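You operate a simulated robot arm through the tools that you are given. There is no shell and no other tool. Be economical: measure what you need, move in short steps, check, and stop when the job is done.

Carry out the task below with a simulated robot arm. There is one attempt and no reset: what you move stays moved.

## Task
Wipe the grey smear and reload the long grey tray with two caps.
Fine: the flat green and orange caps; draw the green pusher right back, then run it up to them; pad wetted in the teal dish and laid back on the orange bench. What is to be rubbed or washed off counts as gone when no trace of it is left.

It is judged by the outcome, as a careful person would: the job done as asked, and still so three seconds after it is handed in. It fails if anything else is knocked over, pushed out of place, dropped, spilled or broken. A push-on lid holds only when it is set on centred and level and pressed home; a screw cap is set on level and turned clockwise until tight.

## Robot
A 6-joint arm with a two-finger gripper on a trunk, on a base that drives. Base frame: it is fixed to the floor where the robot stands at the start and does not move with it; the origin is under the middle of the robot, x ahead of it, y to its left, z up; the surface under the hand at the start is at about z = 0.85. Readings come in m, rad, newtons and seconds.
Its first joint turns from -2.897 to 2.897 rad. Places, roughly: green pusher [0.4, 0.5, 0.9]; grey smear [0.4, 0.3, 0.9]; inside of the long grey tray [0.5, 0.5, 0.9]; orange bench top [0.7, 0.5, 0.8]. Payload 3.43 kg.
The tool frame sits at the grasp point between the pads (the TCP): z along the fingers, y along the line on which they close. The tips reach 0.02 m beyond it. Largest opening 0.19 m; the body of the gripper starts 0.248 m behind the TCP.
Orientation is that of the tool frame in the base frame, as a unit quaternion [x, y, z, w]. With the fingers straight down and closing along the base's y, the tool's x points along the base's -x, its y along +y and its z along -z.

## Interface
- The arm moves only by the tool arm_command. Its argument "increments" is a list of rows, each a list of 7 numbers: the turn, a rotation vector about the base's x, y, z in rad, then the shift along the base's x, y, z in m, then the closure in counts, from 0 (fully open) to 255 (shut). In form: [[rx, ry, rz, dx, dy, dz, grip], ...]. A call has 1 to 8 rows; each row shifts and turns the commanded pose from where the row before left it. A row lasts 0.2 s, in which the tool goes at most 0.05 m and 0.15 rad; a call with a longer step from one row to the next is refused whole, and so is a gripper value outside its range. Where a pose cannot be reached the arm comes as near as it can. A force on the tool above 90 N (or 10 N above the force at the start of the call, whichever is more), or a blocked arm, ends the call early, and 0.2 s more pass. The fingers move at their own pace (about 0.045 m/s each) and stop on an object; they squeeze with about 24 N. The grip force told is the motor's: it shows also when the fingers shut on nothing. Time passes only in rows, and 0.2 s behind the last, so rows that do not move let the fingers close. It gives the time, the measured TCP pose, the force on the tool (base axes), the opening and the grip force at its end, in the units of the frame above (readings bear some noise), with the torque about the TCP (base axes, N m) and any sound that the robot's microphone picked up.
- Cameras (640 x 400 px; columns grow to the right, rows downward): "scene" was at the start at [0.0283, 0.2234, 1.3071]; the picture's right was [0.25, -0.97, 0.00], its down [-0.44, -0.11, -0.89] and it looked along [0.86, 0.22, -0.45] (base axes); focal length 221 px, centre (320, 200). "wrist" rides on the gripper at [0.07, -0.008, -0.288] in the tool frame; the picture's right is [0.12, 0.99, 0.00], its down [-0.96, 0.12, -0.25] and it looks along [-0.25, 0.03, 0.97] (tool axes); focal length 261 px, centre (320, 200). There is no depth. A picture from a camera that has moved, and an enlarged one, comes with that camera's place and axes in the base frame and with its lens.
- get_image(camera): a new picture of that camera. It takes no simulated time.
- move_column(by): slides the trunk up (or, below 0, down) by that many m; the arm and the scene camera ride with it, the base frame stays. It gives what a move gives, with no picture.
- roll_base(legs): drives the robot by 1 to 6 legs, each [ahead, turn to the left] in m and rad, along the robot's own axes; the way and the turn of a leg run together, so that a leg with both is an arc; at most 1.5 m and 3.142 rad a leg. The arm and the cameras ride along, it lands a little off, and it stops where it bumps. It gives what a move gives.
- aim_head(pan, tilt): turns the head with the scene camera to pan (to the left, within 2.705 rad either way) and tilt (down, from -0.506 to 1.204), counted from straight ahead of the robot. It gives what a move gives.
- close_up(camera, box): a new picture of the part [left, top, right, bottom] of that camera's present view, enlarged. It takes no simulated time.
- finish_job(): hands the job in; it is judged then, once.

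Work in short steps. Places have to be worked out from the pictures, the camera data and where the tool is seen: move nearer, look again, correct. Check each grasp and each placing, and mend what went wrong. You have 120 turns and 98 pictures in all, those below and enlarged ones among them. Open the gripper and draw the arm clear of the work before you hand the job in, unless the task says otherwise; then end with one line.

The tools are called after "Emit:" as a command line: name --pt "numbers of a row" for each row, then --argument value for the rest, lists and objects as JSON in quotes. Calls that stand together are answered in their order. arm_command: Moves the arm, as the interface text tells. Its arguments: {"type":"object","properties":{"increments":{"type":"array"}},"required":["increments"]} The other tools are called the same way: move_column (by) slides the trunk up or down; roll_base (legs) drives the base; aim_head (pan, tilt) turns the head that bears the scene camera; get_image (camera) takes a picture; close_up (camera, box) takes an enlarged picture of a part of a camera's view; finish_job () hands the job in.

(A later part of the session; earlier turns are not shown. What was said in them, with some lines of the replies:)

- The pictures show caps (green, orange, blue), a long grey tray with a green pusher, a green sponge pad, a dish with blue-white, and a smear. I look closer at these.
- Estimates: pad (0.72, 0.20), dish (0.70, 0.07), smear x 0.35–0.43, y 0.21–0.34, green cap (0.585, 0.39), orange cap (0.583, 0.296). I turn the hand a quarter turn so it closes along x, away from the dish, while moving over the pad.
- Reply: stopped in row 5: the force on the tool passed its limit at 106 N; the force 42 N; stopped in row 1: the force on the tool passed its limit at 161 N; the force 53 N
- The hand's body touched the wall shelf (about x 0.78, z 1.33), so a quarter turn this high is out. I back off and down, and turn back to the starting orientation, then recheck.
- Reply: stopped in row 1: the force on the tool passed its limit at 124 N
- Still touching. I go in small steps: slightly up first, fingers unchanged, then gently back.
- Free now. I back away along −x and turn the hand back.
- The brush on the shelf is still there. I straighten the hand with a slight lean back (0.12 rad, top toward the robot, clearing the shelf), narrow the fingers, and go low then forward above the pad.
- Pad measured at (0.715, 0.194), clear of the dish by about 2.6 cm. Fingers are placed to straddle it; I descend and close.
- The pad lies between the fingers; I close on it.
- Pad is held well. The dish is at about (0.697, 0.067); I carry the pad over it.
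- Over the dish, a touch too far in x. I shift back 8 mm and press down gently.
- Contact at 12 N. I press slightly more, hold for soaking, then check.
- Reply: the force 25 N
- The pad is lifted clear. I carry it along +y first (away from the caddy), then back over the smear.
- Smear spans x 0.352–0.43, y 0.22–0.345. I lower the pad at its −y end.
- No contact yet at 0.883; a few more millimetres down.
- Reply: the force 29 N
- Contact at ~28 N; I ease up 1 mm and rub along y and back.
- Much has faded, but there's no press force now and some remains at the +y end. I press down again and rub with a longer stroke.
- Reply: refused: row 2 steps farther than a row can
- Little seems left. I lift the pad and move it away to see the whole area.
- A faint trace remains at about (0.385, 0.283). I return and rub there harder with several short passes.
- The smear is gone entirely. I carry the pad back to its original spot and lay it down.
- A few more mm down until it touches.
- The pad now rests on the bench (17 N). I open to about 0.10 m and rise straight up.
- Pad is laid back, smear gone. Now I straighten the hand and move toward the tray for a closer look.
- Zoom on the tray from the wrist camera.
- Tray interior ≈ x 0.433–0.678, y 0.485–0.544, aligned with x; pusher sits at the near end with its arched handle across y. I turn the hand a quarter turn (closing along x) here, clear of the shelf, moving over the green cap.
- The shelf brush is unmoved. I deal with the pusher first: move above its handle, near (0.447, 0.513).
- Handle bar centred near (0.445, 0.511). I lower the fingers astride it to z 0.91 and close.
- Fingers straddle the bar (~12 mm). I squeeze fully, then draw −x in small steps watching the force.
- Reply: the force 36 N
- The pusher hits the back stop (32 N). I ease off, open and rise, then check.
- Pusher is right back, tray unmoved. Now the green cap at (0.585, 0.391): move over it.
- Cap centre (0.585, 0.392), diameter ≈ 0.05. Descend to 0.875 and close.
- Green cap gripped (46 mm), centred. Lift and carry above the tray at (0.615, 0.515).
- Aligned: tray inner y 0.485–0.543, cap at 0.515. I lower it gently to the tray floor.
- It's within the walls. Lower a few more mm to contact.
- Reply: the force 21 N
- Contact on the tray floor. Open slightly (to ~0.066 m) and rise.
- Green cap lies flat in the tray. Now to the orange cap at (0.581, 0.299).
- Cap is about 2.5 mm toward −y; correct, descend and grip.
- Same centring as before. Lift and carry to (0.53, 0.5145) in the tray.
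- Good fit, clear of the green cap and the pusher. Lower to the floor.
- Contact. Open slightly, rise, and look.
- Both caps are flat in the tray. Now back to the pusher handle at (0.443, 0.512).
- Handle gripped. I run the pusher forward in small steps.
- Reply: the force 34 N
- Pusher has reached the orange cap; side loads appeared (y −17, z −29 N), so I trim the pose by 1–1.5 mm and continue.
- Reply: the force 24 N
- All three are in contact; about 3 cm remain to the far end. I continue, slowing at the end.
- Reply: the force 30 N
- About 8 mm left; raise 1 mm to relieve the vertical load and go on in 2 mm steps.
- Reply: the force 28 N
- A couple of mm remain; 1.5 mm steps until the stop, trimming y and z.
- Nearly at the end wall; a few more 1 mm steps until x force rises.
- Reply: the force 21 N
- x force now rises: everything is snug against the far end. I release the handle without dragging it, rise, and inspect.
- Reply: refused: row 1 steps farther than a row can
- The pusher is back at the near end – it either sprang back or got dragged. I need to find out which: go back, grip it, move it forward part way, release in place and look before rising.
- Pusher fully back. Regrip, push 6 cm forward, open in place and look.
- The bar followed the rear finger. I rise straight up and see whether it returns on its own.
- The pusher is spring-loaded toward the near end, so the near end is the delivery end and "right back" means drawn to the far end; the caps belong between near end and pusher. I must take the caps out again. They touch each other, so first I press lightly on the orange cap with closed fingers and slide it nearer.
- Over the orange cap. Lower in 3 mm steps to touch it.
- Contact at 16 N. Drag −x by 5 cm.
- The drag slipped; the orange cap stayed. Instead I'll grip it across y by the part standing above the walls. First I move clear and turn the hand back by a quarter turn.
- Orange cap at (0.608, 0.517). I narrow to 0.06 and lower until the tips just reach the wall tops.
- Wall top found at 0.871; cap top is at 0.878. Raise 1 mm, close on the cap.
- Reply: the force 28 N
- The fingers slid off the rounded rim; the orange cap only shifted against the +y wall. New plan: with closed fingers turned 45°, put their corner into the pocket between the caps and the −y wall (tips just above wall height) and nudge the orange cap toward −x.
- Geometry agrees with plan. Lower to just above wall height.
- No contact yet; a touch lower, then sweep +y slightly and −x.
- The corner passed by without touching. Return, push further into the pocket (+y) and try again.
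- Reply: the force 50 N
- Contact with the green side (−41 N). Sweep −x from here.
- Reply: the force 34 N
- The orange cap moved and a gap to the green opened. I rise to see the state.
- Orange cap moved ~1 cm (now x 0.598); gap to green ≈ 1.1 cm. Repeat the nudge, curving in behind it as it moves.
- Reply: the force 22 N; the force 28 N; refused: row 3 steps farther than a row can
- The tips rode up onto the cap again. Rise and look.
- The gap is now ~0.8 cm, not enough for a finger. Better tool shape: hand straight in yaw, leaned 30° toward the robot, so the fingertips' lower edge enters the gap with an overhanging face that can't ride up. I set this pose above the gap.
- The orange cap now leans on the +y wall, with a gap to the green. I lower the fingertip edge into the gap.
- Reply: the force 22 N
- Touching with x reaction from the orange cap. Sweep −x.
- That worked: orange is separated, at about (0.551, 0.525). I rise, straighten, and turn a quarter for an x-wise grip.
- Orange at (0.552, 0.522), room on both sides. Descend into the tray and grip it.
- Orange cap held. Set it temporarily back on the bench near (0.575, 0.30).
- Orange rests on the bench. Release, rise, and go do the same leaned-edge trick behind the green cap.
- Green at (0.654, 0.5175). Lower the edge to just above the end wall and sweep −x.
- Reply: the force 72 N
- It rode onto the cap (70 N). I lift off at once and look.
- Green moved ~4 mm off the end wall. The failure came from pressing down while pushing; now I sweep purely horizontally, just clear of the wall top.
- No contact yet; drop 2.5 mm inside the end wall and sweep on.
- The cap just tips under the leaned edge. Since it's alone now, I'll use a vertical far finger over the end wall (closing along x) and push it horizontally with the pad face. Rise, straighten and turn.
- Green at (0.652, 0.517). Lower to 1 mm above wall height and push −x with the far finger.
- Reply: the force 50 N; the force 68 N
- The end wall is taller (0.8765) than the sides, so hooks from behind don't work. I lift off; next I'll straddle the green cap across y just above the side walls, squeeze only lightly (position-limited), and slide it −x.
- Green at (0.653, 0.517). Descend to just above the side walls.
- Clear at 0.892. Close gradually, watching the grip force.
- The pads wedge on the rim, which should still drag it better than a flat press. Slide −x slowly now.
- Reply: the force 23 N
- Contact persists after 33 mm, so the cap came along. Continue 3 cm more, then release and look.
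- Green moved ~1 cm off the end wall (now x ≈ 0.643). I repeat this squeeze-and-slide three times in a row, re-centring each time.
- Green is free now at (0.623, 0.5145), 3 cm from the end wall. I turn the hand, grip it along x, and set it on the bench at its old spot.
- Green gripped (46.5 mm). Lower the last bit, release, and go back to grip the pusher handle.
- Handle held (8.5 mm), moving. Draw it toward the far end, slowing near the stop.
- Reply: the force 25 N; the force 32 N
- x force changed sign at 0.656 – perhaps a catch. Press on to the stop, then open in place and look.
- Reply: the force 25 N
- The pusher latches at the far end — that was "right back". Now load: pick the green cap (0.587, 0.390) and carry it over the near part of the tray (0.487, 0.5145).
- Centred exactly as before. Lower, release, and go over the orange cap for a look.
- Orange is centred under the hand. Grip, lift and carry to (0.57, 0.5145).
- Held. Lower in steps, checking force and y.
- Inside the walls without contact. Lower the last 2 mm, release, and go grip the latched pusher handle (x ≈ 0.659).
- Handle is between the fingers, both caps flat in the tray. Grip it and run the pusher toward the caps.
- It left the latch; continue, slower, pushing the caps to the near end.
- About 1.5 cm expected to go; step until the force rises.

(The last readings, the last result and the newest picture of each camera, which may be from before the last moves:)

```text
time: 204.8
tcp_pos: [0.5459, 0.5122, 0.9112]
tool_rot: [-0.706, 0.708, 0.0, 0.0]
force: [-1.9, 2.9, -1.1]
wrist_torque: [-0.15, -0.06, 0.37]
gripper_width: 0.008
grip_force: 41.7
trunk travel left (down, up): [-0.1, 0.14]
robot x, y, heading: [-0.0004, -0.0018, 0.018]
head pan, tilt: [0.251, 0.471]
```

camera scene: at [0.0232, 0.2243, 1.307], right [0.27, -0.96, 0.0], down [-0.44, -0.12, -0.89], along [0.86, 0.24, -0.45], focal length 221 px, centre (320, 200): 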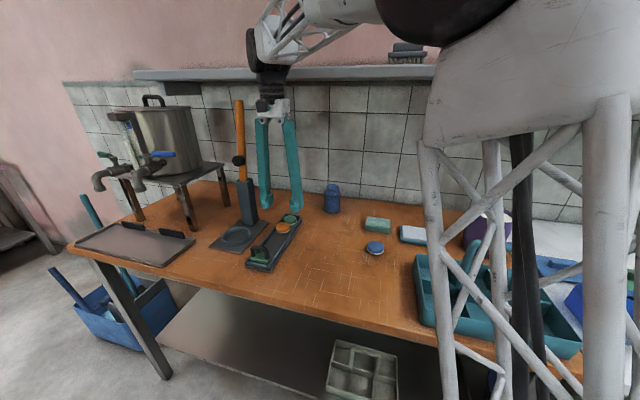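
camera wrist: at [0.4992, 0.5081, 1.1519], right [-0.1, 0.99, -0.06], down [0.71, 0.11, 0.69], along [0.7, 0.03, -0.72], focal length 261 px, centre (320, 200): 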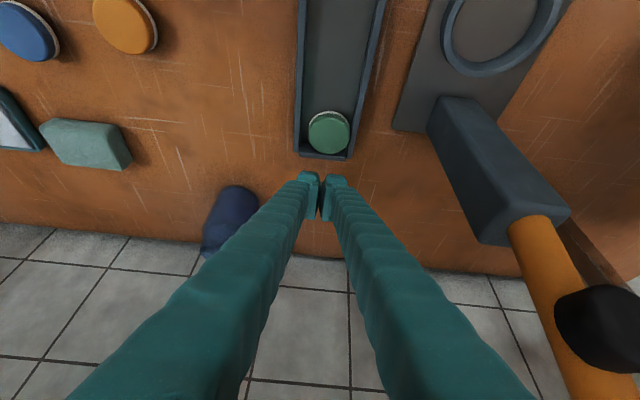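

Emit:
arm_command --pt "0 0 0 -0.003 0 0 255" --pt "0 0 0 0 0 0 255"

Emit:
arm_command --pt "0 0 0 -0.002 0 0 255" --pt "0 0 0 0 0 0 255"

Emit:
close_up --camera "wrist" --box '[240, 100, 480, 250]'

```text
time: 205.3
tcp_pos: [0.5434, 0.5117, 0.9089]
tool_rot: [-0.706, 0.708, -0.001, 0.0]
force: [-2.0, 4.4, 1.1]
wrist_torque: [0.15, -0.05, 0.4]
gripper_width: 0.008
grip_force: 41.5
trunk travel left (down, up): [-0.1, 0.14]
robot x, y, heading: [0.0005, 0.0023, 0.017]
head pan, tilt: [0.251, 0.471]
```

```text
time: 205.9
tcp_pos: [0.5406, 0.5128, 0.9087]
tool_rot: [-0.707, 0.708, 0.0, 0.0]
force: [-2.6, 9.7, 2.4]
wrist_torque: [0.3, -0.06, 0.39]
gripper_width: 0.0078
grip_force: 41.5
trunk travel left (down, up): [-0.1, 0.14]
robot x, y, heading: [-0.0012, -0.0021, 0.012]
head pan, tilt: [0.251, 0.471]
```

```text
2.67 times, centred on (360, 175) of wrist
camera zoom: at [0.5497, 0.4424, 1.1977], right [-0.99, -0.12, 0.0], down [-0.11, 0.96, 0.25], along [-0.03, 0.25, -0.97], focal length 695 px, centre (213, 267)
```

zoom: 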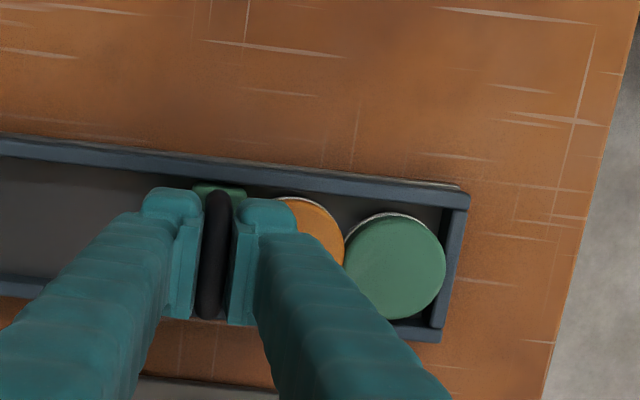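

Nearly closed up; the spring will finish it. One last 2 mm, then open, rise and look.

Emit:
arm_command --pt "0 0 0 -0.002 0 0 255" --pt "0 0 0 -0.0015 0 0 255" --pt "0 0 0 0 0 0 255"

Emit:
arm_command --pt "0 0 0 0 0 0 240" --pt "0 0 0 0 0 0 215" --pt "0 0 0 0 0 0 195" --pt "0 0 0 0 0 0 185" --pt "0 0 0 0 0 0 185" --pt "0 0 0 0 0 0.04 185" --pt "0 0 0 0 0 0.04 185" --pt "0 0 0 0 -0.04 0.02 185"

Emit:
arm_command --pt "0 0 0 0 -0.04 0.02 150" --pt "0 0 0 0 -0.045 0 120" --pt "0 0 0 0 -0.045 0 120" --pt "0 0 0 0 0 0 120"

Emit:
get_image --camera "scene"

```text
time: 206.8
tcp_pos: [0.5377, 0.5123, 0.9096]
tool_rot: [-0.706, 0.709, 0.001, 0.0]
force: [23.1, 13.8, 0.6]
wrist_torque: [1.17, -0.04, 0.53]
gripper_width: 0.0084
grip_force: 41.3
trunk travel left (down, up): [-0.1, 0.14]
robot x, y, heading: [-0.0011, -0.0018, 0.016]
head pan, tilt: [0.251, 0.471]
```

```text
time: 208.6
tcp_pos: [0.5358, 0.4734, 1.0096]
tool_rot: [-0.706, 0.708, 0.001, -0.001]
force: [0.4, 0.8, -0.9]
wrist_torque: [-0.19, 0.09, -0.01]
gripper_width: 0.0524
grip_force: 0.0
trunk travel left (down, up): [-0.1, 0.14]
robot x, y, heading: [-0.0035, -0.003, 0.017]
head pan, tilt: [0.251, 0.471]
```

```text
time: 209.6
tcp_pos: [0.5358, 0.3427, 1.0301]
tool_rot: [-0.706, 0.708, 0.0, 0.0]
force: [0.5, -0.2, 0.4]
wrist_torque: [0.03, 0.01, -0.01]
gripper_width: 0.1003
grip_force: 0.1
trunk travel left (down, up): [-0.1, 0.14]
robot x, y, heading: [0.0004, -0.0005, 0.019]
head pan, tilt: [0.251, 0.471]
```

```text
0 pictures are left
camera scene: at [0.0231, 0.224, 1.3071], right [0.27, -0.96, 0.0], down [-0.44, -0.12, -0.89], along [0.86, 0.24, -0.45], focal length 221 px, centre (320, 200)
```

scene: 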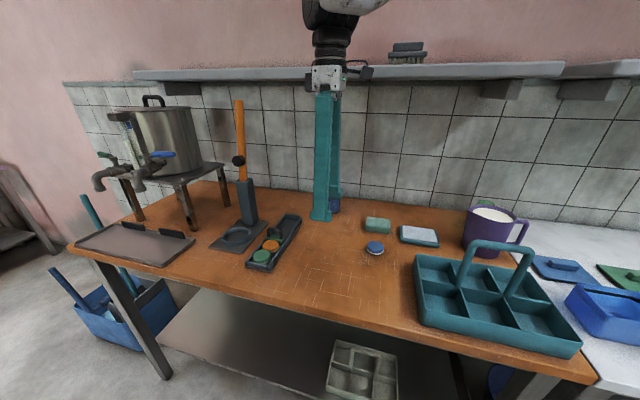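

The end force rose to 23 N, and the last picture shows the green and orange caps against the near end with the pusher holding behind them. The smear is gone, the pad is on the bench, and the hand is open and clear, so I hand in.

Emit:
finish_job

```text
The job is handed in.
```

The job is handed in: the smear is gone with no trace left. The pad was wetted in the teal dish and laid back on the orange bench. The green and orange caps are in the tray with the pusher run up against them.
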